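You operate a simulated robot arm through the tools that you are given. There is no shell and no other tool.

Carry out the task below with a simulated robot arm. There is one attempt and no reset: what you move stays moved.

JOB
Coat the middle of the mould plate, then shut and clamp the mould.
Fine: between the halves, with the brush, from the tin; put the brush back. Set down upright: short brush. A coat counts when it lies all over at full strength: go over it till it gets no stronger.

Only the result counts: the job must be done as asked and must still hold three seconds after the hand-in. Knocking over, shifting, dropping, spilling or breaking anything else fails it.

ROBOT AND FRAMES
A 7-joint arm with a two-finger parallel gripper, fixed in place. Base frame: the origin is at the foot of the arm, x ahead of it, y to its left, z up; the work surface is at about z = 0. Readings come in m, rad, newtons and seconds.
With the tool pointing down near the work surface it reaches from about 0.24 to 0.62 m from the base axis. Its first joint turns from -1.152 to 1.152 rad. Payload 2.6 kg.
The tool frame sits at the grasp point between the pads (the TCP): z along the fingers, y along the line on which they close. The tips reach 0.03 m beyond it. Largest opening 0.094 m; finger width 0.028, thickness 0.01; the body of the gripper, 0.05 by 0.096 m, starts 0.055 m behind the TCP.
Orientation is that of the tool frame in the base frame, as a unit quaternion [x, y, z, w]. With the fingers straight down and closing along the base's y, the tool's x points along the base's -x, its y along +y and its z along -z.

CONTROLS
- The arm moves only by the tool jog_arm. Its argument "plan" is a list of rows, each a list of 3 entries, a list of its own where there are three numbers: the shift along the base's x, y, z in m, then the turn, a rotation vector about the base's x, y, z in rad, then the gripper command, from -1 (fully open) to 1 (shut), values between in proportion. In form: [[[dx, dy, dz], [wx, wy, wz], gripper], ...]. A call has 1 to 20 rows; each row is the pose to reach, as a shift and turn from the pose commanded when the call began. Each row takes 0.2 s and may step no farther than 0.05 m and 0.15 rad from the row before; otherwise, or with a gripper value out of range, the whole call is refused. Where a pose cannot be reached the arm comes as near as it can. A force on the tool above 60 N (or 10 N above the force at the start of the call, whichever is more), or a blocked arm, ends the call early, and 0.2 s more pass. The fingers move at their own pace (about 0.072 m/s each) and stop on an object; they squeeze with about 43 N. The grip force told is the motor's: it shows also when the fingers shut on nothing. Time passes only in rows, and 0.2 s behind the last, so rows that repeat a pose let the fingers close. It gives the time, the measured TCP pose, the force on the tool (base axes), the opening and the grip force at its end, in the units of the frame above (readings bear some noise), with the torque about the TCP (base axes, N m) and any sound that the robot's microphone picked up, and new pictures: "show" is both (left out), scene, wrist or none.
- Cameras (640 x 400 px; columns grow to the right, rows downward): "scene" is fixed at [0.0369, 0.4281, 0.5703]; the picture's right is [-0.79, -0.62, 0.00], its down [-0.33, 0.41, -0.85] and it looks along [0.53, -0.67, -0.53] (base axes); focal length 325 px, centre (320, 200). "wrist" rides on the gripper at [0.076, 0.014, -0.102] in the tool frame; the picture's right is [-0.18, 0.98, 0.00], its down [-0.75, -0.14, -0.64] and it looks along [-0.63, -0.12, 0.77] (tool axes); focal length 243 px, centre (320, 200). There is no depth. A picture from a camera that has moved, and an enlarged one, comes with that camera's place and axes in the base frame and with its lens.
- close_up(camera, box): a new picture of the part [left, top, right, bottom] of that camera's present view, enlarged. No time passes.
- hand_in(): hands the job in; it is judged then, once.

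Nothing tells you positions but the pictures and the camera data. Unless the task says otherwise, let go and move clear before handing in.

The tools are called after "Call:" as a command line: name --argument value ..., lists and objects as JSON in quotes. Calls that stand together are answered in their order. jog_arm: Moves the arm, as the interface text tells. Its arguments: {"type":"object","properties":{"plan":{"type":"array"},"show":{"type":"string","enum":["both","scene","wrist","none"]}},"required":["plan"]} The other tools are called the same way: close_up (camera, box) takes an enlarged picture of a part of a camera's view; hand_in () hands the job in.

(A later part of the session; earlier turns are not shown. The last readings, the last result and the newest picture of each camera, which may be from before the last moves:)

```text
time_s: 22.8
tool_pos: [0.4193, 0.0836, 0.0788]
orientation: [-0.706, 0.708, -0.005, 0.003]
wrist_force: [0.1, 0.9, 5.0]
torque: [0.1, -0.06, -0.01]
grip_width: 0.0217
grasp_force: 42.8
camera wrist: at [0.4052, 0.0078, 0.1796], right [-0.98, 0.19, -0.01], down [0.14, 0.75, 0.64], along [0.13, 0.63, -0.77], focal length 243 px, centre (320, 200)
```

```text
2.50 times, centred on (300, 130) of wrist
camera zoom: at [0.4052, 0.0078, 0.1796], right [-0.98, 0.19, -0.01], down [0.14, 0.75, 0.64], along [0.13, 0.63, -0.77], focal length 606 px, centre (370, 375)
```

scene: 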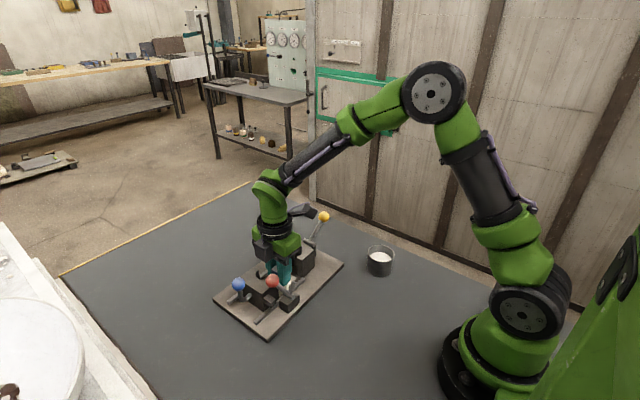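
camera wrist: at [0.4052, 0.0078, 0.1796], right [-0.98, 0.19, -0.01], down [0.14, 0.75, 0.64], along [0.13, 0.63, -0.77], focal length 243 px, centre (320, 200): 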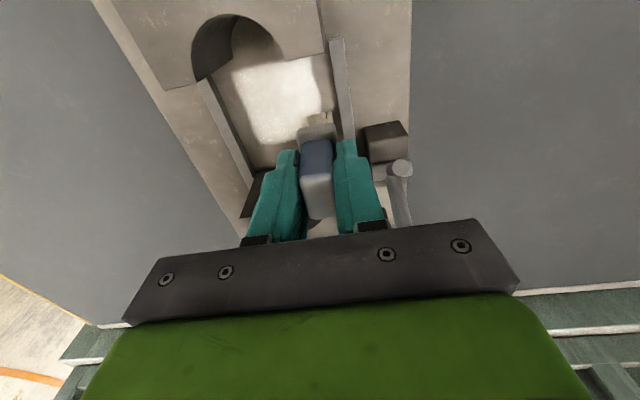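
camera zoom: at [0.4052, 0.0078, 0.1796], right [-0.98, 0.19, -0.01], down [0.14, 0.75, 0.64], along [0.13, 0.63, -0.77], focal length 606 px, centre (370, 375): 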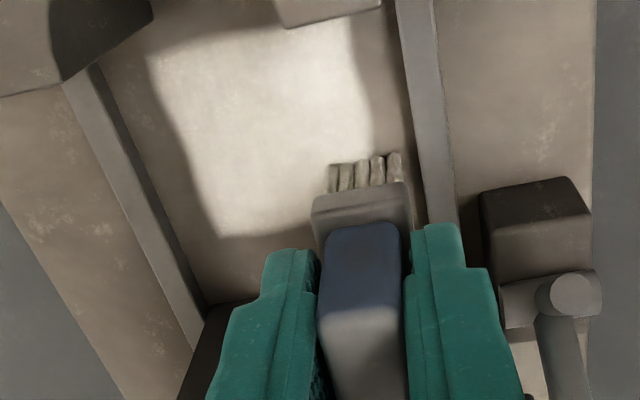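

A white square is appearing at about x 0.418–0.468, y 0.033–0.083; that is evidently the patch to coat. I make another full pass over it in four lanes.

Call:
jog_arm --plan '[[[0.012, 0, -0.0002], [0, 0, 0], 1], [[0.025, 0, -0.0002], [0, 0, 0], 1], [[0.038, 0, -0.0002], [0, 0, 0], 1], [[0.05, 0, -0.0002], [0, 0, 0], 1], [[0.05, -0.013, -0.0002], [0, 0, 0], 1], [[0.038, -0.013, -0.0002], [0, 0, 0], 1], [[0.025, -0.013, -0.0002], [0, 0, 0], 1], [[0.012, -0.013, -0.0002], [0, 0, 0], 1], [[0.0, -0.013, -0.0002], [0, 0, 0], 1], [[0.0, -0.026, -0.0002], [0, 0, 0], 1], [[0.012, -0.026, -0.0002], [0, 0, 0], 1], [[0.025, -0.026, -0.0002], [0, 0, 0], 1], [[0.038, -0.026, -0.0002], [0, 0, 0], 1], [[0.05, -0.026, -0.0002], [0, 0, 0], 1], [[0.05, -0.037, -0.0002], [0, 0, 0], 1], [[0.038, -0.037, -0.0002], [0, 0, 0], 1], [[0.025, -0.037, -0.0002], [0, 0, 0], 1], [[0.012, -0.037, -0.0002], [0, 0, 0], 1], [[0.0, -0.037, -0.0002], [0, 0, 0], 1]]'

Call:
close_up --camera "wrist" --box '[200, 50, 400, 210]'

```text
time_s: 26.8
tool_pos: [0.4203, 0.0431, 0.0781]
orientation: [-0.706, 0.708, -0.005, 0.004]
wrist_force: [5.7, -0.7, 14.7]
torque: [0.03, -0.26, 0.01]
grip_width: 0.0215
grasp_force: 43.2
camera wrist: at [0.4067, -0.0316, 0.1794], right [-0.98, 0.19, -0.01], down [0.14, 0.75, 0.64], along [0.13, 0.63, -0.77], focal length 243 px, centre (320, 200)
```

scene: 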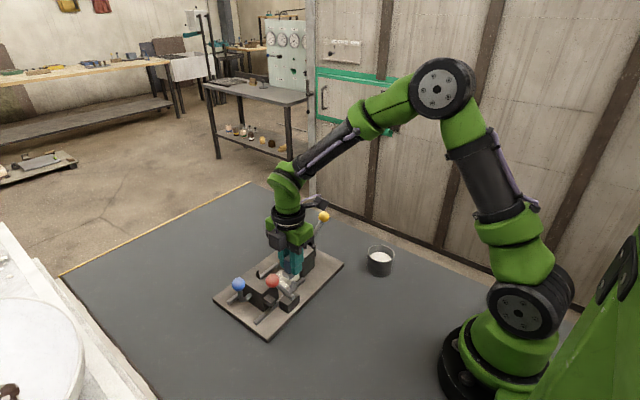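
wrist: 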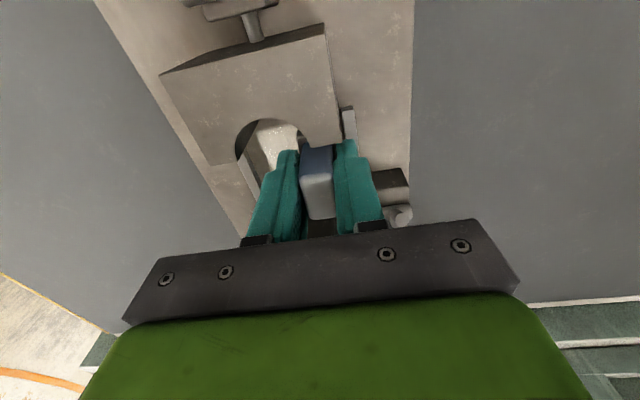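

```text
2.50 times, centred on (300, 130) of wrist
camera zoom: at [0.4067, -0.0316, 0.1794], right [-0.98, 0.19, -0.01], down [0.14, 0.75, 0.64], along [0.13, 0.63, -0.77], focal length 606 px, centre (370, 375)
```

zoom: 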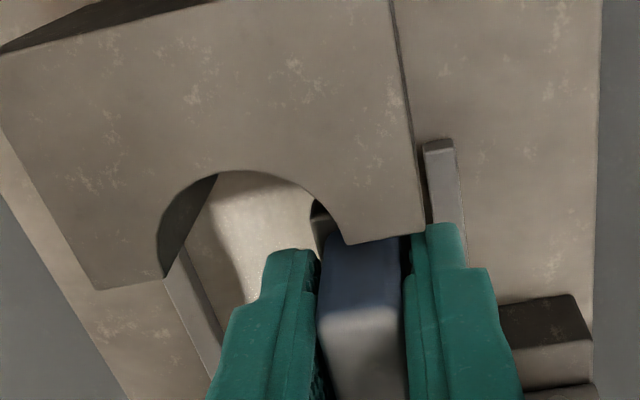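

No hard contact with the fixed half. I move back to the gap's middle, lift out, and look at the patch from the scene camera on the way back to the tin.

Call:
jog_arm --plan '[[[0.01, 0.01, 0.001], [0, 0, 0], 1], [[0.022, 0.02, 0.01], [0, 0, 0], 1], [[0.022, 0.02, 0.05], [0, 0, 0], 1], [[0.022, 0.02, 0.09], [0, 0, 0], 1], [[0.0, -0.01, 0.105], [0, 0, 0], 1], [[-0.025, -0.04, 0.105], [0, 0, 0], 1], [[-0.05, -0.075, 0.105], [0, 0, 0], 1], [[-0.075, -0.105, 0.105], [0, 0, 0], 1], [[-0.1, -0.135, 0.105], [0, 0, 0], 1], [[-0.12, -0.16, 0.105], [0, 0, 0], 1], [[-0.129, -0.175, 0.105], [0, 0, 0], 1], [[-0.129, -0.175, 0.105], [0, 0, 0], 1]]'

Call:
close_up --camera "scene" --box '[210, 200, 350, 340]'

Call:
close_up --camera "wrist" --box '[250, 40, 390, 240]'

```text
time_s: 29.4
tool_pos: [0.2922, -0.1295, 0.181]
orientation: [-0.706, 0.708, -0.003, 0.002]
wrist_force: [-0.2, 0.6, -1.0]
torque: [0.03, 0.0, 0.01]
grip_width: 0.0215
grasp_force: 43.6
camera wrist: at [0.2773, -0.2044, 0.2831], right [-0.98, 0.19, -0.01], down [0.14, 0.75, 0.64], along [0.13, 0.63, -0.77], focal length 243 px, centre (320, 200)
```

scene: 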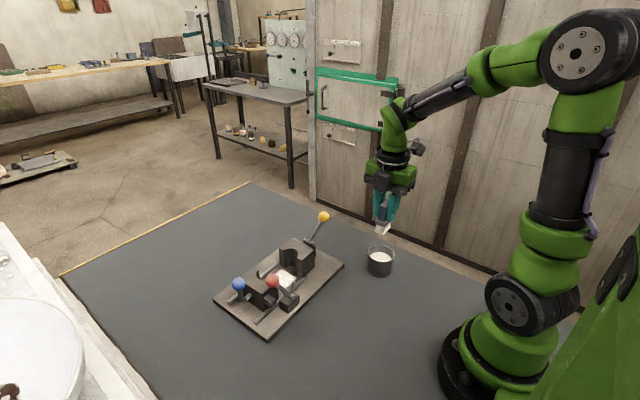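
wrist: 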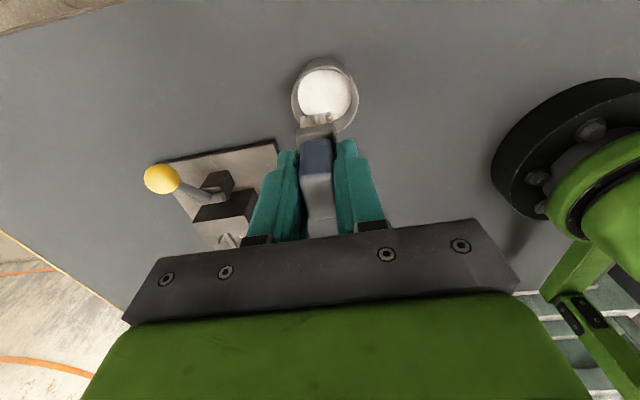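

```text
2.86 times, centred on (280, 270) of scene
camera zoom: at [0.0369, 0.4281, 0.5703], right [-0.79, -0.62, 0.0], down [-0.33, 0.41, -0.85], along [0.53, -0.67, -0.53], focal length 928 px, centre (434, 0)
```

zoom: 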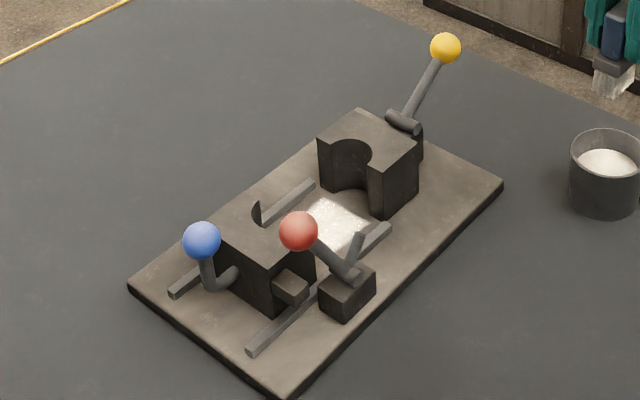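

```text
2.00 times, centred on (320, 140) of wrist
camera zoom: at [0.2773, -0.2044, 0.2831], right [-0.98, 0.19, -0.01], down [0.14, 0.75, 0.64], along [0.13, 0.63, -0.77], focal length 485 px, centre (320, 320)
```

zoom: 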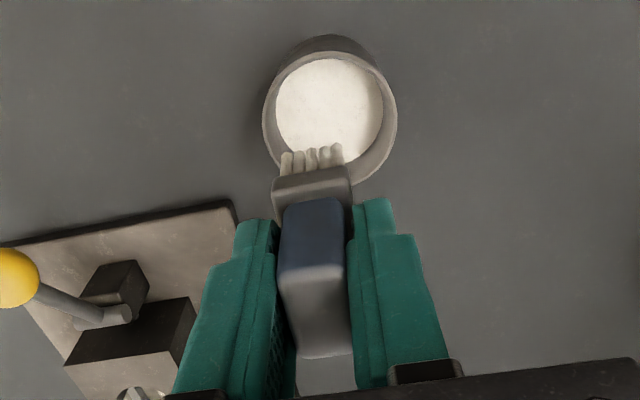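

Call:
close_up --camera "scene" --box '[260, 245, 320, 305]'

```text
6.67 times, centred on (290, 275) of scene
camera zoom: at [0.0369, 0.4281, 0.5703], right [-0.79, -0.62, 0.0], down [-0.33, 0.41, -0.85], along [0.53, -0.67, -0.53], focal length 2165 px, centre (520, -300)
```

zoom: 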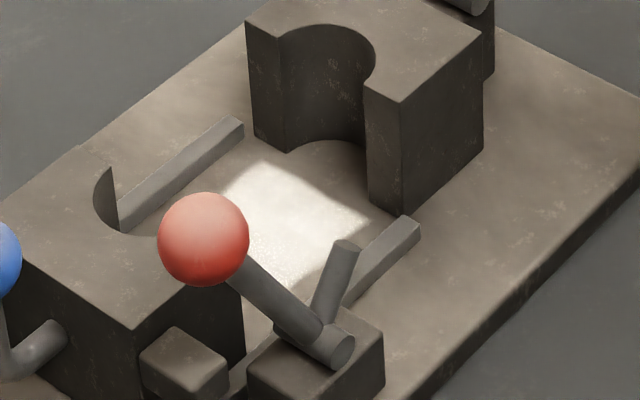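

The patch looks well covered, but I need to be sure it's at full strength. I reload the brush gently, approaching in small steps, and go over it again.

Call:
jog_arm --plan '[[[-0.001, -0.002, -0.03], [0, 0, 0], 1], [[-0.001, -0.002, -0.06], [0, 0, 0], 1], [[-0.001, -0.002, -0.076], [0, 0, 0], 1], [[-0.001, -0.002, -0.081], [0, 0, 0], 1], [[-0.001, -0.002, -0.083], [0, 0, 0], 1], [[-0.001, -0.002, -0.0845], [0, 0, 0], 1], [[-0.001, -0.002, -0.0855], [0, 0, 0], 1], [[-0.001, -0.002, -0.0855], [0, 0, 0], 1]]'

Call:
close_up --camera "wrist" --box '[250, 70, 390, 240]'

```text
time_s: 31.2
tool_pos: [0.2902, -0.1316, 0.0965]
orientation: [-0.706, 0.708, -0.004, 0.003]
wrist_force: [-0.2, 0.8, -0.4]
torque: [-0.03, 0.02, 0.03]
grip_width: 0.0215
grasp_force: 42.9
camera wrist: at [0.2761, -0.2058, 0.1982], right [-0.98, 0.19, -0.01], down [0.14, 0.75, 0.64], along [0.13, 0.63, -0.77], focal length 243 px, centre (320, 200)
```

scene: 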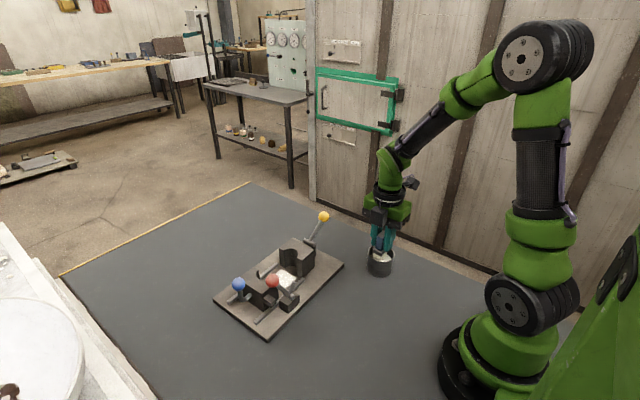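
wrist: 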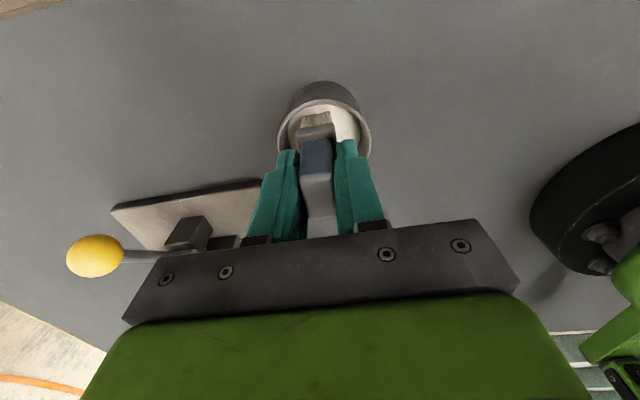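

```text
2.35 times, centred on (320, 155) of wrist
camera zoom: at [0.2761, -0.2058, 0.1982], right [-0.98, 0.19, -0.01], down [0.14, 0.75, 0.64], along [0.13, 0.63, -0.77], focal length 571 px, centre (320, 306)
```

zoom: 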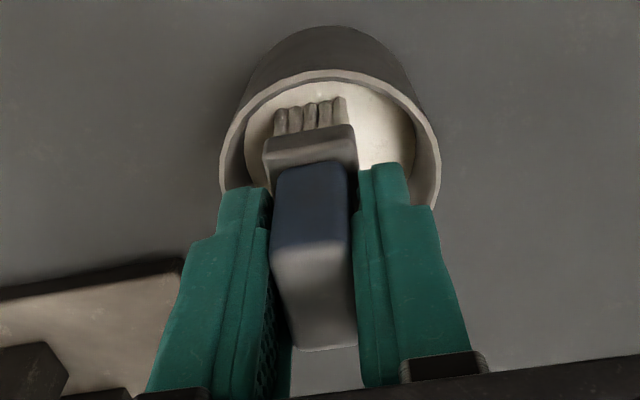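

No contact yet. I lower further in 1 mm steps.

Call:
jog_arm --plan '[[[0, 0, -0.001], [0, 0, 0], 1], [[0, 0, -0.002], [0, 0, 0], 1], [[0, 0, -0.003], [0, 0, 0], 1], [[0, 0, -0.003], [0, 0, 0], 1]]' --show "none"

```text
time_s: 32.2
tool_pos: [0.2906, -0.1313, 0.0939]
orientation: [-0.706, 0.709, -0.003, 0.001]
wrist_force: [-0.3, 0.1, -0.3]
torque: [0.02, -0.02, 0.0]
grip_width: 0.0217
grasp_force: 43.7
```

Call:
jog_arm --plan '[[[0, 0, -0.001], [0, 0, 0], 1], [[0, 0, -0.002], [0, 0, 0], 1], [[0, 0, -0.003], [0, 0, 0], 1], [[0, 0, -0.003], [0, 0, 0], 1]]' --show "wrist"

Call:
close_up --camera "wrist" --box '[250, 70, 390, 240]'

Call:
close_up --camera "scene" --box '[345, 200, 415, 290]'

```text
time_s: 33.1
tool_pos: [0.291, -0.1315, 0.0934]
orientation: [-0.705, 0.71, -0.007, 0.004]
wrist_force: [-4.1, 1.7, 12.0]
torque: [0.11, 0.27, 0.0]
grip_width: 0.0217
grasp_force: 43.6
stopped in row 4: the force on the tool passed its limit at 62 N (the readings are from after the stop); the commanded pose is now the measured one
camera wrist: at [0.2762, -0.2061, 0.1954], right [-0.98, 0.19, -0.01], down [0.14, 0.75, 0.64], along [0.13, 0.63, -0.77], focal length 243 px, centre (320, 200)
```

wrist: 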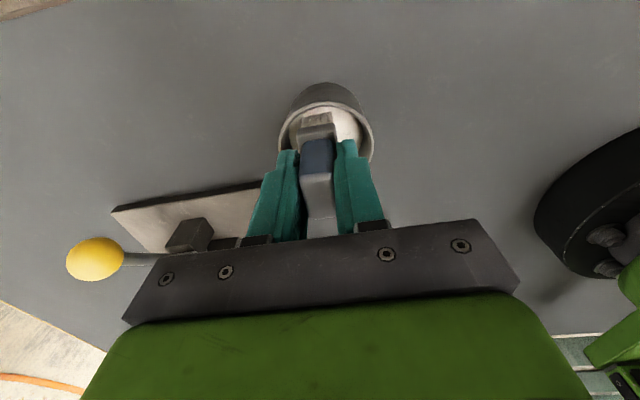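

```text
2.35 times, centred on (320, 155) of wrist
camera zoom: at [0.2762, -0.2061, 0.1954], right [-0.98, 0.19, -0.01], down [0.14, 0.75, 0.64], along [0.13, 0.63, -0.77], focal length 571 px, centre (320, 306)
```

zoom: 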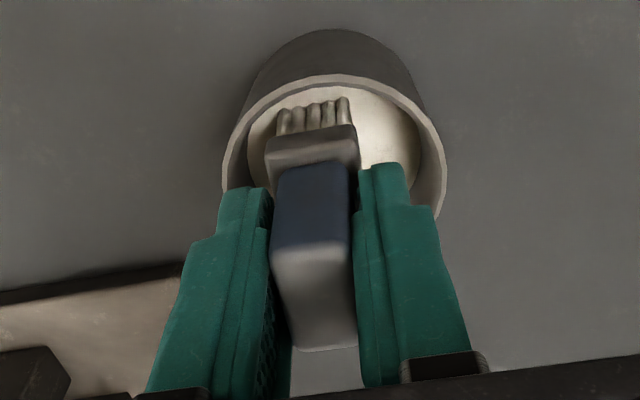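

```text
4.44 times, centred on (380, 245) of scene
camera zoom: at [0.0368, 0.4281, 0.5703], right [-0.79, -0.62, 0.0], down [-0.33, 0.41, -0.85], along [0.53, -0.67, -0.53], focal length 1444 px, centre (53, 0)
```

zoom: 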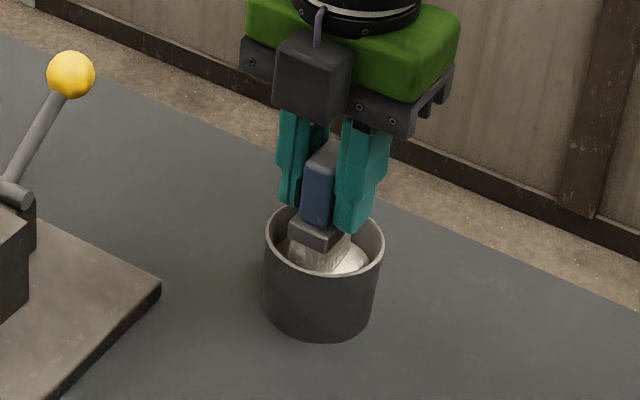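

The brush is reloaded and still sits well. I lift out and return to the plate, stopping just above contact height.

Call:
jog_arm --plan '[[[0, 0, 0.005], [0, 0, 0], 1], [[0, 0, 0.02], [0, 0, 0], 1], [[0, 0, 0.05], [0, 0, 0], 1], [[0, 0, 0.09], [0, 0, 0], 1], [[0.022, 0.028, 0.1], [0, 0, 0], 1], [[0.044, 0.056, 0.1], [0, 0, 0], 1], [[0.066, 0.085, 0.1], [0, 0, 0], 1], [[0.088, 0.113, 0.1], [0, 0, 0], 1], [[0.11, 0.141, 0.1], [0, 0, 0], 1], [[0.132, 0.169, 0.1], [0, 0, 0], 1], [[0.152, 0.195, 0.1], [0, 0, 0], 1], [[0.152, 0.195, 0.1], [0, 0, 0], 1], [[0.152, 0.195, 0.06], [0, 0, 0], 1], [[0.152, 0.195, 0.02], [0, 0, 0], 1], [[0.152, 0.195, 0.0], [0, 0, 0], 1], [[0.152, 0.195, -0.01], [0, 0, 0], 1], [[0.152, 0.195, -0.012], [0, 0, 0], 1], [[0.152, 0.195, -0.012], [0, 0, 0], 1]]'

Call:
close_up --camera "wrist" --box '[200, 50, 400, 210]'

```text
time_s: 36.9
tool_pos: [0.4435, 0.063, 0.082]
orientation: [-0.705, 0.709, -0.006, 0.003]
wrist_force: [0.4, 0.0, -0.6]
torque: [0.0, 0.03, 0.0]
grip_width: 0.0216
grasp_force: 43.3
camera wrist: at [0.4284, -0.0115, 0.1834], right [-0.98, 0.19, -0.01], down [0.14, 0.75, 0.64], along [0.13, 0.63, -0.77], focal length 243 px, centre (320, 200)
```

scene: 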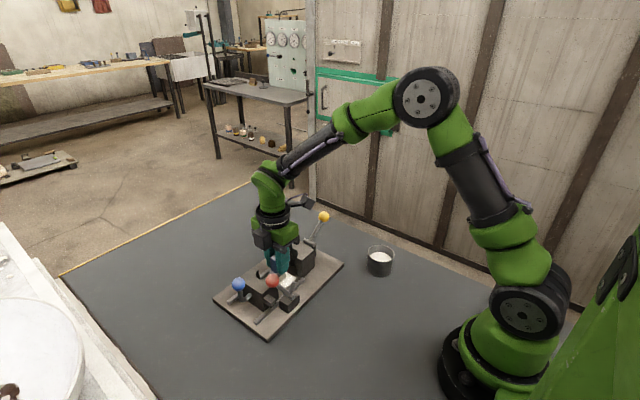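
wrist: 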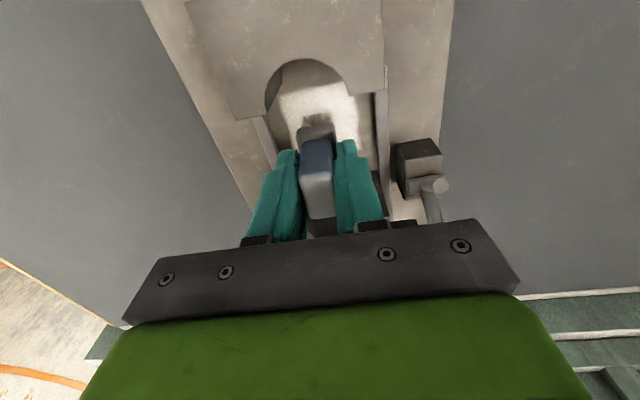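

```text
2.50 times, centred on (300, 130) of wrist
camera zoom: at [0.4284, -0.0115, 0.1834], right [-0.98, 0.19, -0.01], down [0.14, 0.75, 0.64], along [0.13, 0.63, -0.77], focal length 606 px, centre (370, 375)
```

zoom: 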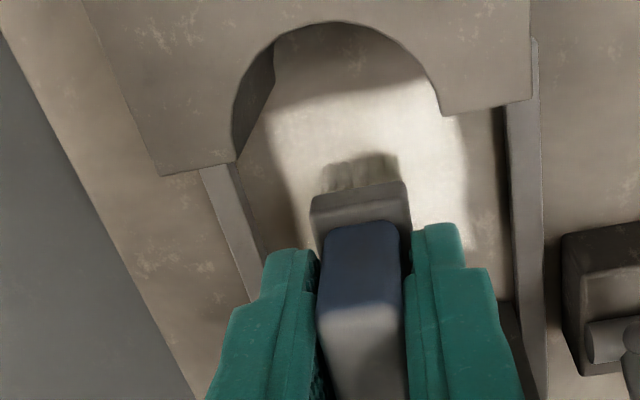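

I press down the last few millimetres and check the force before stroking.

Call:
jog_arm --plan '[[[0, 0, -0.0015], [0, 0, 0], 1], [[0, 0, -0.003], [0, 0, 0], 1], [[0, 0, -0.0035], [0, 0, 0], 1], [[0, 0, -0.0035], [0, 0, 0], 1]]' --show "none"

```text
time_s: 37.9
tool_pos: [0.4434, 0.0632, 0.0781]
orientation: [-0.706, 0.709, -0.006, 0.004]
wrist_force: [-2.2, -0.8, 5.3]
torque: [0.09, 0.21, 0.04]
grip_width: 0.0213
grasp_force: 42.8
```

Light contact at about 5 N. Now another full pass with the reloaded brush.

Call:
jog_arm --plan '[[[-0.013, 0, -0.0004], [0, 0, 0], 1], [[-0.026, 0, -0.0004], [0, 0, 0], 1], [[-0.026, -0.016, -0.0004], [0, 0, 0], 1], [[-0.013, -0.016, -0.0004], [0, 0, 0], 1], [[0, -0.016, -0.0004], [0, 0, 0], 1], [[0.013, -0.016, -0.0004], [0, 0, 0], 1], [[0.026, -0.016, -0.0004], [0, 0, 0], 1], [[0.026, -0.004, -0.0004], [0, 0, 0], 1], [[0.013, -0.004, -0.0004], [0, 0, 0], 1], [[0, -0.004, -0.0004], [0, 0, 0], 1], [[-0.013, -0.004, -0.0004], [0, 0, 0], 1], [[-0.026, -0.004, -0.0004], [0, 0, 0], 1], [[-0.026, 0.008, -0.0004], [0, 0, 0], 1], [[-0.013, 0.008, -0.0004], [0, 0, 0], 1], [[0, 0.008, -0.0004], [0, 0, 0], 1], [[0.013, 0.008, -0.0004], [0, 0, 0], 1], [[0.026, 0.008, -0.0004], [0, 0, 0], 1], [[0.026, 0.017, -0.0004], [0, 0, 0], 1], [[0.013, 0.017, -0.0004], [0, 0, 0], 1], [[0, 0.017, -0.0004], [0, 0, 0], 1]]' --show "wrist"

Call:
close_up --camera "wrist" --box '[200, 50, 400, 210]'

```text
time_s: 42.1
tool_pos: [0.4435, 0.0812, 0.0789]
orientation: [-0.706, 0.708, -0.007, 0.005]
wrist_force: [2.4, 1.7, 3.8]
torque: [0.14, -0.14, -0.04]
grip_width: 0.0217
grasp_force: 42.9
camera wrist: at [0.4286, 0.0071, 0.1794], right [-0.98, 0.19, -0.02], down [0.13, 0.75, 0.64], along [0.13, 0.63, -0.77], focal length 243 px, centre (320, 200)
```

wrist: 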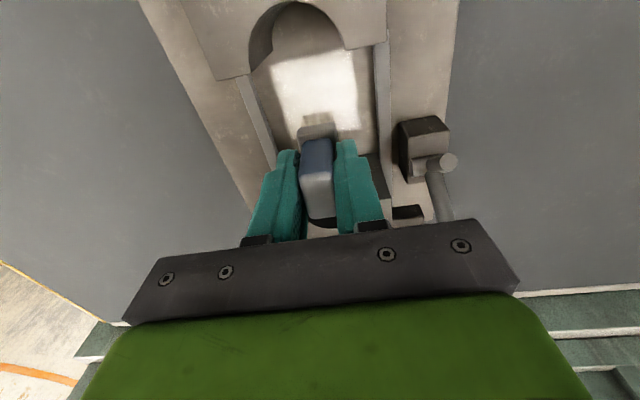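

```text
2.50 times, centred on (300, 130) of wrist
camera zoom: at [0.4286, 0.0071, 0.1794], right [-0.98, 0.19, -0.02], down [0.13, 0.75, 0.64], along [0.13, 0.63, -0.77], focal length 606 px, centre (370, 375)
```

zoom: 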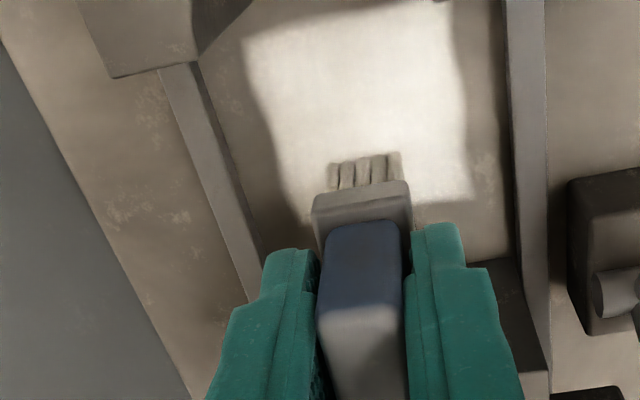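

The patch reads as an even white square, x ≈ 0.416–0.468, y ≈ 0.032–0.083. I do another crossing pass, with more lanes at the edges, to make sure it's at full strength.

Call:
jog_arm --plan '[[[-0.013, 0, -0.0002], [0, 0, 0], 1], [[-0.026, 0, -0.0002], [0, 0, 0], 1], [[-0.026, -0.01, -0.0002], [0, 0, 0], 1], [[-0.026, -0.022, -0.0002], [0, 0, 0], 1], [[-0.026, -0.034, -0.0002], [0, 0, 0], 1], [[-0.015, -0.034, -0.0002], [0, 0, 0], 1], [[-0.013, -0.022, -0.0002], [0, 0, 0], 1], [[-0.013, -0.01, -0.0002], [0, 0, 0], 1], [[-0.013, 0, -0.0002], [0, 0, 0], 1], [[0, 0, -0.0002], [0, 0, 0], 1], [[0, -0.01, -0.0002], [0, 0, 0], 1], [[0, -0.022, -0.0002], [0, 0, 0], 1], [[0, -0.034, -0.0002], [0, 0, 0], 1], [[0.013, -0.034, -0.0002], [0, 0, 0], 1], [[0.013, -0.022, -0.0002], [0, 0, 0], 1], [[0.013, -0.01, -0.0002], [0, 0, 0], 1], [[0.013, 0, -0.0002], [0, 0, 0], 1], [[0.026, 0, -0.0002], [0, 0, 0], 1], [[0.026, -0.012, -0.0002], [0, 0, 0], 1], [[0.026, -0.024, -0.0002], [0, 0, 0], 1]]' --show "wrist"

Call:
close_up --camera "wrist" --box '[200, 50, 440, 210]'

```text
time_s: 46.3
tool_pos: [0.4694, 0.0599, 0.0776]
orientation: [-0.706, 0.708, -0.002, 0.005]
wrist_force: [-15.1, 19.8, 25.3]
torque: [0.8, 0.85, 0.28]
grip_width: 0.0216
grasp_force: 42.9
camera wrist: at [0.454, -0.0148, 0.1788], right [-0.98, 0.19, -0.01], down [0.14, 0.75, 0.65], along [0.13, 0.63, -0.76], focal length 243 px, centre (320, 200)
```

wrist: 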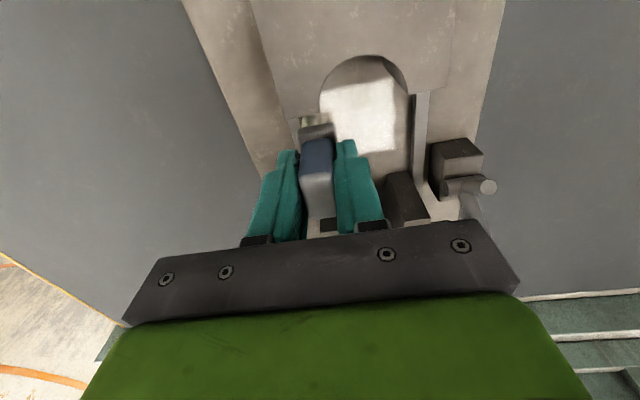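

```text
2.50 times, centred on (320, 130) of wrist
camera zoom: at [0.454, -0.0148, 0.1788], right [-0.98, 0.19, -0.01], down [0.14, 0.75, 0.65], along [0.13, 0.63, -0.76], focal length 606 px, centre (320, 375)
```

zoom: 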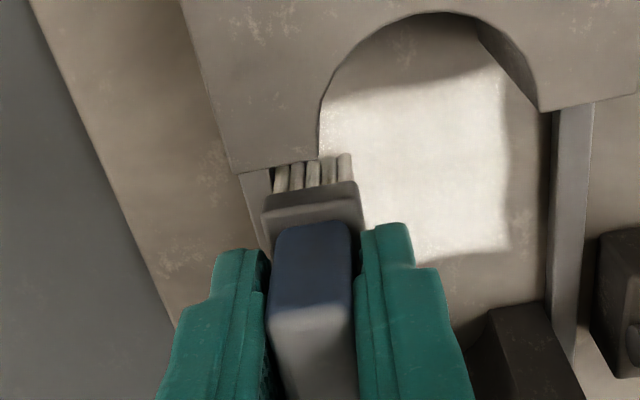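

The patch is bright and even. The last lane rubbed slightly on the far rail, so I ease inward, lift out, and look at the whole thing from the scene camera.

Call:
jog_arm --plan '[[[-0.006, 0.001, 0.001], [0, 0, 0], 1], [[-0.015, 0.003, 0.004], [0, 0, 0], 1], [[-0.026, 0.004, 0.02], [0, 0, 0], 1], [[-0.026, 0.004, 0.06], [0, 0, 0], 1], [[-0.026, 0.004, 0.1], [0, 0, 0], 1], [[-0.05, -0.03, 0.105], [0, 0, 0], 1], [[-0.08, -0.065, 0.105], [0, 0, 0], 1], [[-0.12, -0.085, 0.105], [0, 0, 0], 1], [[-0.15, -0.095, 0.105], [0, 0, 0], 1], [[-0.174, -0.1, 0.105], [0, 0, 0], 1], [[-0.174, -0.1, 0.105], [0, 0, 0], 1]]'

Call:
close_up --camera "scene" --box '[260, 245, 320, 305]'

Call:
close_up --camera "wrist" --box '[200, 40, 440, 240]'

```text
time_s: 48.7
tool_pos: [0.2953, -0.0451, 0.1824]
orientation: [-0.705, 0.709, -0.005, 0.004]
wrist_force: [0.9, 0.3, -0.4]
torque: [-0.03, 0.01, 0.04]
grip_width: 0.0214
grasp_force: 42.7
camera wrist: at [0.2801, -0.1198, 0.284], right [-0.98, 0.19, -0.01], down [0.14, 0.75, 0.64], along [0.13, 0.63, -0.77], focal length 243 px, centre (320, 200)
```

scene: 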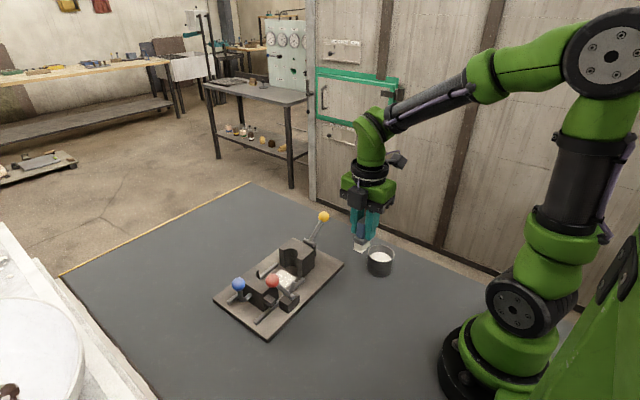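
wrist: 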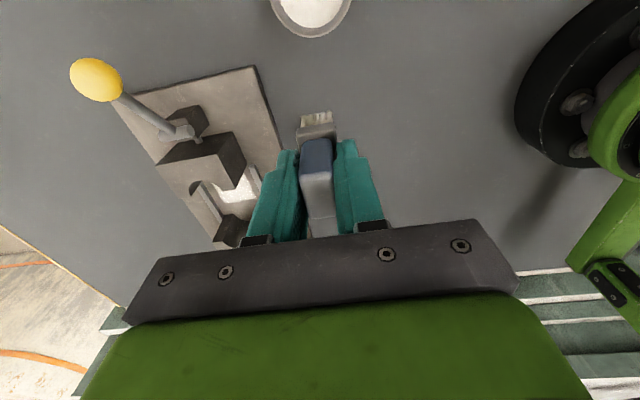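

```text
6.67 times, centred on (290, 275) of scene
camera zoom: at [0.0369, 0.4281, 0.5703], right [-0.79, -0.62, 0.0], down [-0.33, 0.41, -0.85], along [0.53, -0.67, -0.53], focal length 2165 px, centre (520, -300)
```

zoom: 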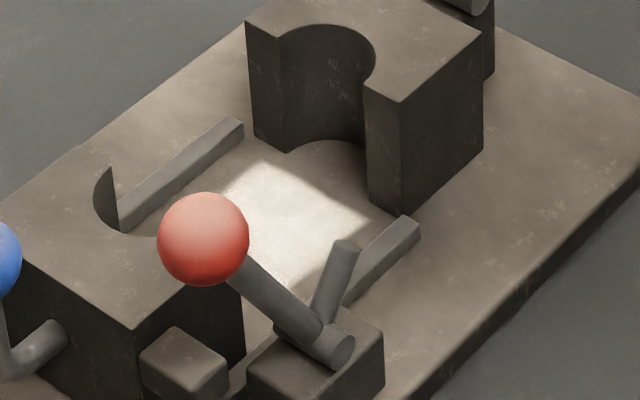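

```text
2.00 times, centred on (320, 140) of wrist
camera zoom: at [0.2801, -0.1198, 0.284], right [-0.98, 0.19, -0.01], down [0.14, 0.75, 0.64], along [0.13, 0.63, -0.77], focal length 485 px, centre (320, 320)
```

zoom: 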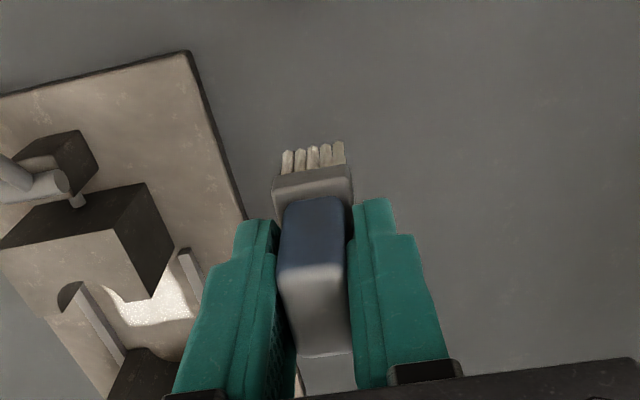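

The patch looks smooth and white. I take one unobstructed look from above with the brush held to the side, to compare strength before deciding.

Call:
jog_arm --plan '[[[0.02, 0.024, 0.01], [0, 0, 0], 1], [[0.04, 0.048, 0.018], [0, 0, 0], 1], [[0.06, 0.072, 0.018], [0, 0, 0], 1], [[0.078, 0.095, 0.018], [0, 0, 0], 1], [[0.078, 0.095, 0.018], [0, 0, 0], 1]]' --show "wrist"

Call:
close_up --camera "wrist" --box '[160, 30, 340, 150]'

```text
time_s: 49.9
tool_pos: [0.3757, 0.052, 0.2]
orientation: [-0.705, 0.709, -0.006, 0.003]
wrist_force: [-0.4, 0.4, -1.2]
torque: [0.0, 0.02, 0.03]
grip_width: 0.0216
grasp_force: 43.2
camera wrist: at [0.3594, -0.0234, 0.3019], right [-0.98, 0.19, -0.01], down [0.14, 0.75, 0.64], along [0.13, 0.63, -0.77], focal length 243 px, centre (320, 200)
```

wrist: 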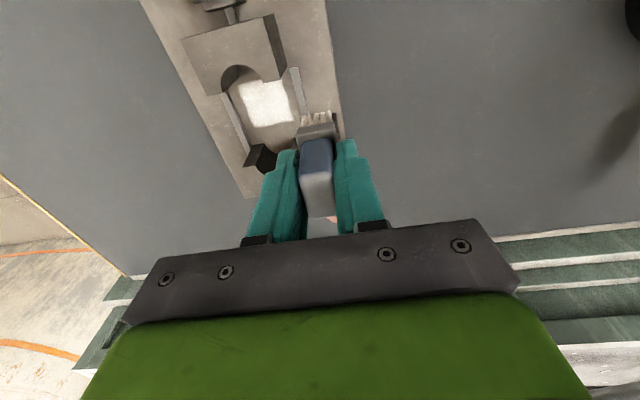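

```text
3.33 times, centred on (250, 90) of wrist
camera zoom: at [0.3594, -0.0234, 0.3019], right [-0.98, 0.19, -0.01], down [0.14, 0.75, 0.64], along [0.13, 0.63, -0.77], focal length 809 px, centre (553, 567)
```

zoom: 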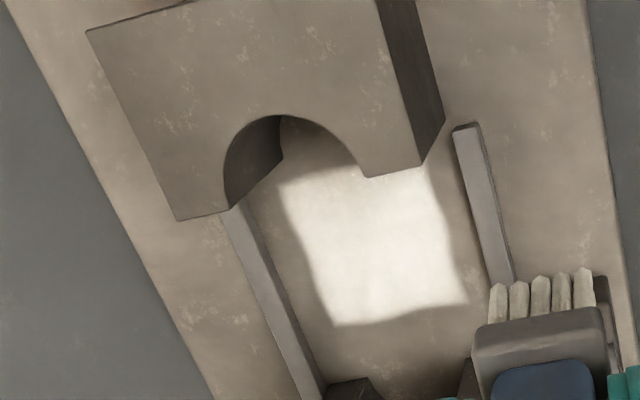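

Even white across the whole square. To be certain it's at full strength I make one more pass with what's left on the brush, then compare from this same viewpoint.

Call:
jog_arm --plan '[[[0.035, 0.006, 0], [0, 0, 0], 1], [[0.0695, 0.012, 0], [0, 0, 0], 1], [[0.0695, 0.012, -0.04], [0, 0, 0], 1], [[0.0695, 0.012, -0.08], [0, 0, 0], 1], [[0.0695, 0.012, -0.105], [0, 0, 0], 1], [[0.0695, 0.012, -0.117], [0, 0, 0], 1], [[0.0695, 0.012, -0.121], [0, 0, 0], 1], [[0.0695, 0.012, -0.1226], [0, 0, 0], 1], [[0.0575, 0.012, -0.1226], [0, 0, 0], 1], [[0.0455, 0.012, -0.1226], [0, 0, 0], 1], [[0.0455, -0.004, -0.1226], [0, 0, 0], 1], [[0.0575, -0.004, -0.1226], [0, 0, 0], 1], [[0.0695, -0.004, -0.1226], [0, 0, 0], 1], [[0.0815, -0.004, -0.1226], [0, 0, 0], 1], [[0.0935, -0.004, -0.1226], [0, 0, 0], 1], [[0.0935, 0.012, -0.1226], [0, 0, 0], 1], [[0.0815, 0.012, -0.1226], [0, 0, 0], 1], [[0.0695, 0.012, -0.1226], [0, 0, 0], 1], [[0.0575, 0.012, -0.1226], [0, 0, 0], 1], [[0.0455, 0.012, -0.1226], [0, 0, 0], 1]]' --show "wrist"

```text
time_s: 54.1
tool_pos: [0.4192, 0.0633, 0.0776]
orientation: [-0.705, 0.709, -0.007, 0.004]
wrist_force: [1.7, 0.2, 2.4]
torque: [0.04, -0.1, -0.03]
grip_width: 0.0214
grasp_force: 43.0
camera wrist: at [0.4037, -0.0118, 0.1796], right [-0.98, 0.19, -0.01], down [0.14, 0.75, 0.64], along [0.13, 0.63, -0.77], focal length 243 px, centre (320, 200)
```

wrist: 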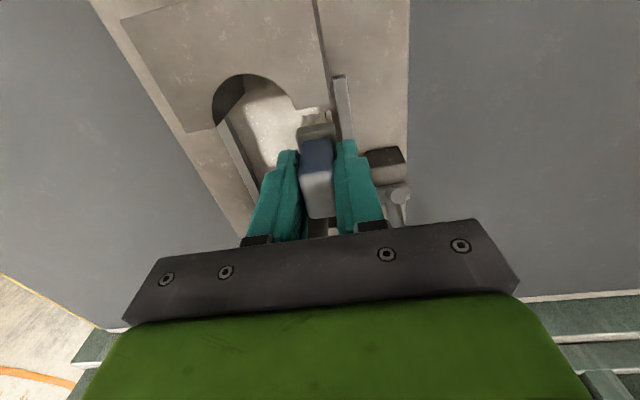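

Light contact. I finish the lanes on the moving-half side and one more middle and fixed-half lane.

Call:
jog_arm --plan '[[[0, 0.009, -0.0005], [0, 0, 0], 1], [[0, 0.018, -0.0005], [0, 0, 0], 1], [[0.012, 0.018, -0.0005], [0, 0, 0], 1], [[0.024, 0.018, -0.0005], [0, 0, 0], 1], [[0.036, 0.018, -0.0005], [0, 0, 0], 1], [[0.048, 0.018, -0.0005], [0, 0, 0], 1], [[0.048, 0.003, -0.0005], [0, 0, 0], 1], [[0.036, 0.003, -0.0005], [0, 0, 0], 1], [[0.024, 0.003, -0.0005], [0, 0, 0], 1], [[0.012, 0.003, -0.0005], [0, 0, 0], 1], [[0, 0.003, -0.0005], [0, 0, 0], 1], [[0, -0.015, -0.0005], [0, 0, 0], 1], [[0.012, -0.015, -0.0005], [0, 0, 0], 1], [[0.024, -0.015, -0.0005], [0, 0, 0], 1], [[0.036, -0.015, -0.0005], [0, 0, 0], 1], [[0.046, -0.015, -0.0005], [0, 0, 0], 1], [[0.03, -0.005, 0.001], [0, 0, 0], 1], [[0.022, 0.0, 0.01], [0, 0, 0], 1]]' --show "none"

Call:
jog_arm --plan '[[[0.0, 0.0, 0.04], [0, 0, 0], 1], [[0.0, 0.0, 0.08], [0, 0, 0], 1], [[0.0, 0.0, 0.113], [0, 0, 0], 1], [[-0.035, -0.006, 0.113], [0, 0, 0], 1], [[-0.067, -0.0115, 0.113], [0, 0, 0], 1], [[-0.067, -0.0115, 0.113], [0, 0, 0], 1]]'

Call:
close_up --camera "wrist" --box '[160, 30, 340, 150]'

```text
time_s: 57.9
tool_pos: [0.4409, 0.0644, 0.0872]
orientation: [-0.706, 0.708, -0.006, 0.003]
wrist_force: [0.4, 0.1, -0.4]
torque: [-0.01, 0.04, -0.01]
grip_width: 0.0214
grasp_force: 43.1
```

```text
time_s: 59.3
tool_pos: [0.3736, 0.0505, 0.2006]
orientation: [-0.705, 0.709, -0.006, 0.003]
wrist_force: [0.6, 0.1, -0.3]
torque: [0.02, 0.0, -0.01]
grip_width: 0.0216
grasp_force: 42.8
camera wrist: at [0.358, -0.0234, 0.3023], right [-0.98, 0.19, -0.01], down [0.14, 0.75, 0.64], along [0.13, 0.63, -0.77], focal length 243 px, centre (320, 200)
```

scene: 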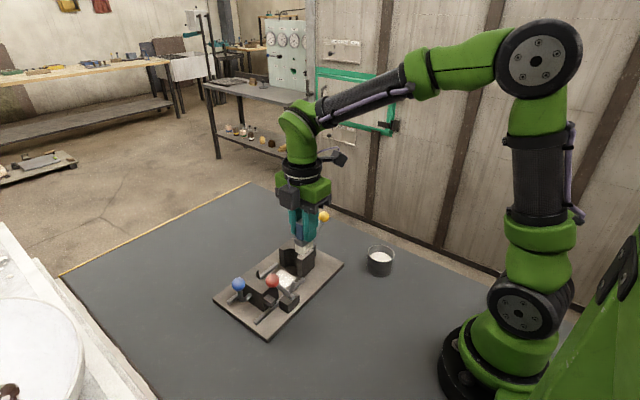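
wrist: 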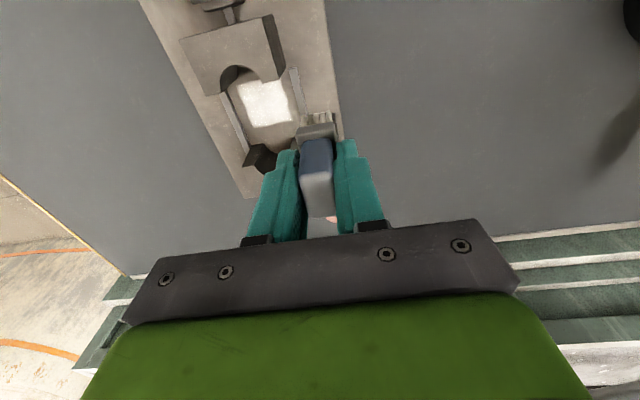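

```text
3.33 times, centred on (250, 90) of wrist
camera zoom: at [0.358, -0.0234, 0.3023], right [-0.98, 0.19, -0.01], down [0.14, 0.75, 0.64], along [0.13, 0.63, -0.77], focal length 809 px, centre (553, 567)
```

zoom: 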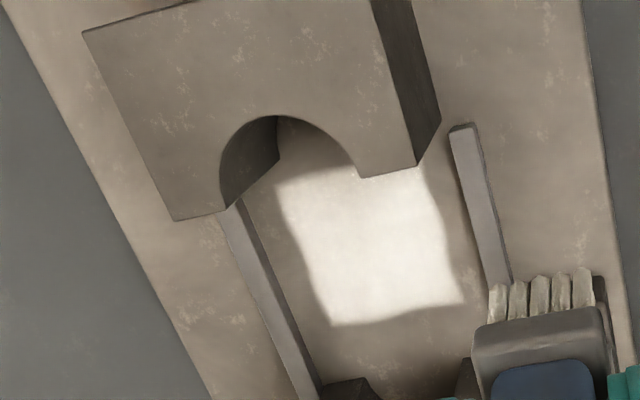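

Call:
close_up --camera "scene" --box '[260, 245, 320, 305]'

Call:
close_up --camera "wrist" --box '[220, 65, 310, 140]'

```text
6.67 times, centred on (290, 275) of scene
camera zoom: at [0.0369, 0.4281, 0.5703], right [-0.79, -0.62, 0.0], down [-0.33, 0.41, -0.85], along [0.53, -0.67, -0.53], focal length 2165 px, centre (520, -300)
```

zoom: 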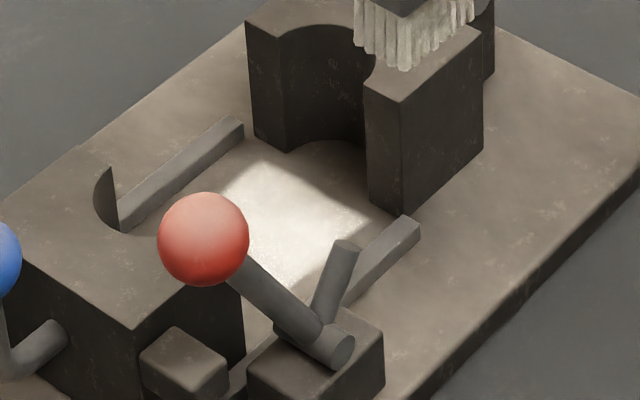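

```text
5.33 times, centred on (265, 102) of wrist
camera zoom: at [0.358, -0.0234, 0.3023], right [-0.98, 0.19, -0.01], down [0.14, 0.75, 0.64], along [0.13, 0.63, -0.77], focal length 1294 px, centre (613, 720)
```

zoom: 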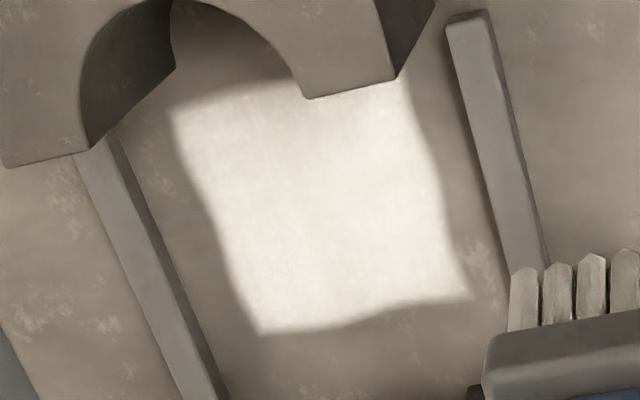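

The coat is unchanged from before the last pass, so it's at full strength. Now I carry the brush back to its own spot near (0.292, -0.030) and lower it upright towards the bench, taking out a slight tool tilt on the way.

Call:
jog_arm --plan '[[[-0.025, -0.025, 0], [0.001, 0.003, 0], 1], [[-0.055, -0.055, 0], [0.003, 0.008, 0], 1], [[-0.0815, -0.081, 0], [0.004, 0.0125, 0], 1], [[-0.0815, -0.081, -0.04], [0.004, 0.0125, 0], 1], [[-0.0815, -0.081, -0.08], [0.004, 0.0125, 0], 1], [[-0.0815, -0.081, -0.11], [0.004, 0.0125, 0], 1], [[-0.0815, -0.081, -0.122], [0.004, 0.0125, 0], 1], [[-0.0815, -0.081, -0.128], [0.004, 0.0125, 0], 1], [[-0.0815, -0.081, -0.128], [0.004, 0.0125, 0], 1]]'

Call:
close_up --camera "scene" --box '[325, 230, 405, 310]'

```text
time_s: 61.3
tool_pos: [0.2922, -0.0285, 0.0729]
orientation: [-0.706, 0.708, 0.0, 0.001]
wrist_force: [-0.1, -0.4, -1.0]
torque: [0.01, 0.0, 0.0]
grip_width: 0.0214
grasp_force: 43.2
camera wrist: at [0.2781, -0.1042, 0.1741], right [-0.98, 0.19, 0.0], down [0.14, 0.75, 0.64], along [0.12, 0.63, -0.77], focal length 243 px, centre (320, 200)
```

scene: 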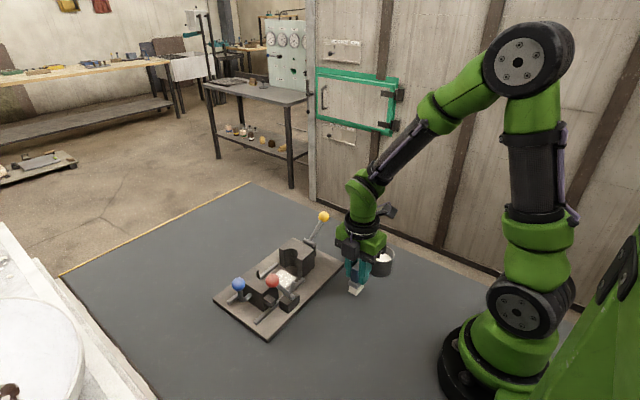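
wrist: 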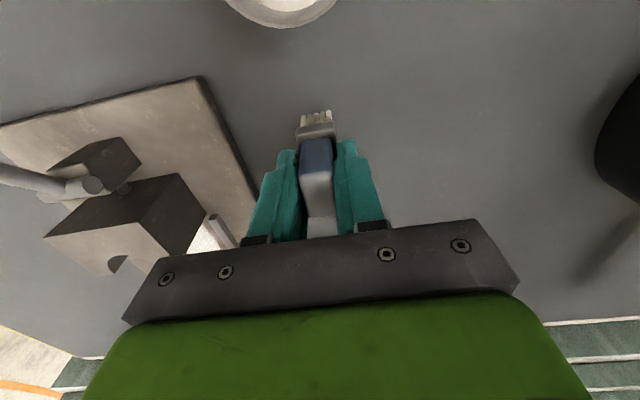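

```text
5.00 times, centred on (365, 270) of scene
camera zoom: at [0.0369, 0.4281, 0.5703], right [-0.79, -0.62, 0.0], down [-0.33, 0.41, -0.85], along [0.53, -0.67, -0.53], focal length 1624 px, centre (95, -150)
```

zoom: 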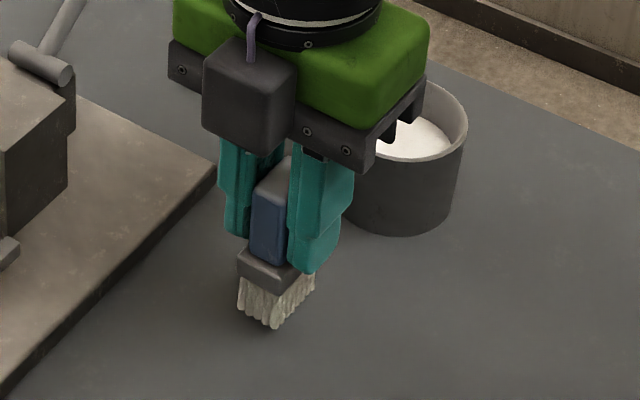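

Upright and just above the bench. I lower in 1 mm steps to touch down.

Call:
jog_arm --plan '[[[0, -0.001, -0.002], [0, 0, 0], 1], [[0, -0.001, -0.004], [0, 0, 0], 1], [[0, -0.001, -0.005], [0, 0, 0], 1], [[0, -0.001, -0.005], [0, 0, 0], 1]]' --show "none"

```text
time_s: 62.3
tool_pos: [0.2918, -0.0309, 0.067]
orientation: [-0.706, 0.708, 0.0, 0.0]
wrist_force: [0.5, 0.2, -0.4]
torque: [-0.01, 0.01, 0.03]
grip_width: 0.0214
grasp_force: 42.0
```

Call:
jog_arm --plan '[[[0, 0, -0.001], [0, 0, 0], 1], [[0, 0, -0.0015], [0, 0, 0], 1], [[0, 0, -0.0015], [0, 0, 0], 1]]' --show "none"

```text
time_s: 63.1
tool_pos: [0.2925, -0.0305, 0.067]
orientation: [-0.705, 0.709, -0.001, 0.002]
wrist_force: [0.5, 0.4, -1.0]
torque: [-0.01, 0.02, 0.0]
grip_width: 0.0215
grasp_force: 42.4
```

Call:
jog_arm --plan '[[[0, 0, -0.0007], [0, 0, 0], 1], [[0, 0, -0.0015], [0, 0, 0], 1], [[0, 0, -0.0015], [0, 0, 0], 1]]' --show "none"

```text
time_s: 63.9
tool_pos: [0.2923, -0.0304, 0.0646]
orientation: [-0.705, 0.709, 0.0, 0.001]
wrist_force: [0.2, 1.0, -1.0]
torque: [0.03, 0.01, -0.03]
grip_width: 0.0213
grasp_force: 43.2
```

Call:
jog_arm --plan '[[[0, 0, -0.0007], [0, 0, 0], 1], [[0, 0, -0.0014], [0, 0, 0], 1], [[0, 0, -0.0014], [0, 0, 0], 1]]' --show "scene"

Call:
close_up --camera "scene" --box '[325, 230, 405, 310]'

```text
time_s: 64.7
tool_pos: [0.2926, -0.0295, 0.063]
orientation: [-0.705, 0.709, -0.001, 0.001]
wrist_force: [-0.5, -0.4, 2.7]
torque: [-0.01, 0.02, 0.01]
grip_width: 0.0216
grasp_force: 42.6
```

scene: 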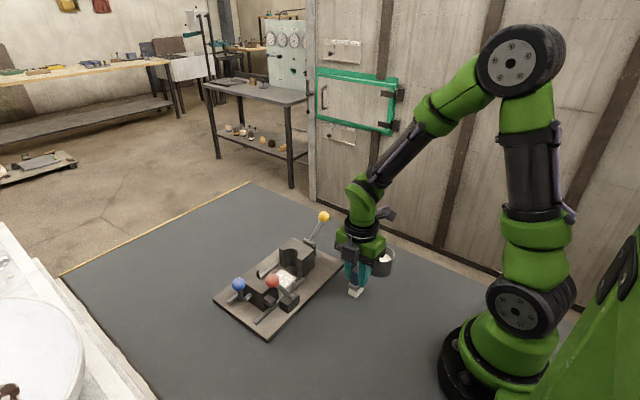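

```text
5.00 times, centred on (365, 270) of scene
camera zoom: at [0.0369, 0.4281, 0.5703], right [-0.79, -0.62, 0.0], down [-0.33, 0.41, -0.85], along [0.53, -0.67, -0.53], focal length 1624 px, centre (95, -150)
```

zoom: 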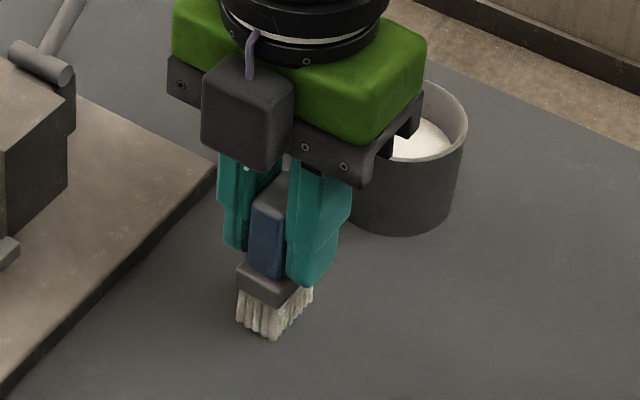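

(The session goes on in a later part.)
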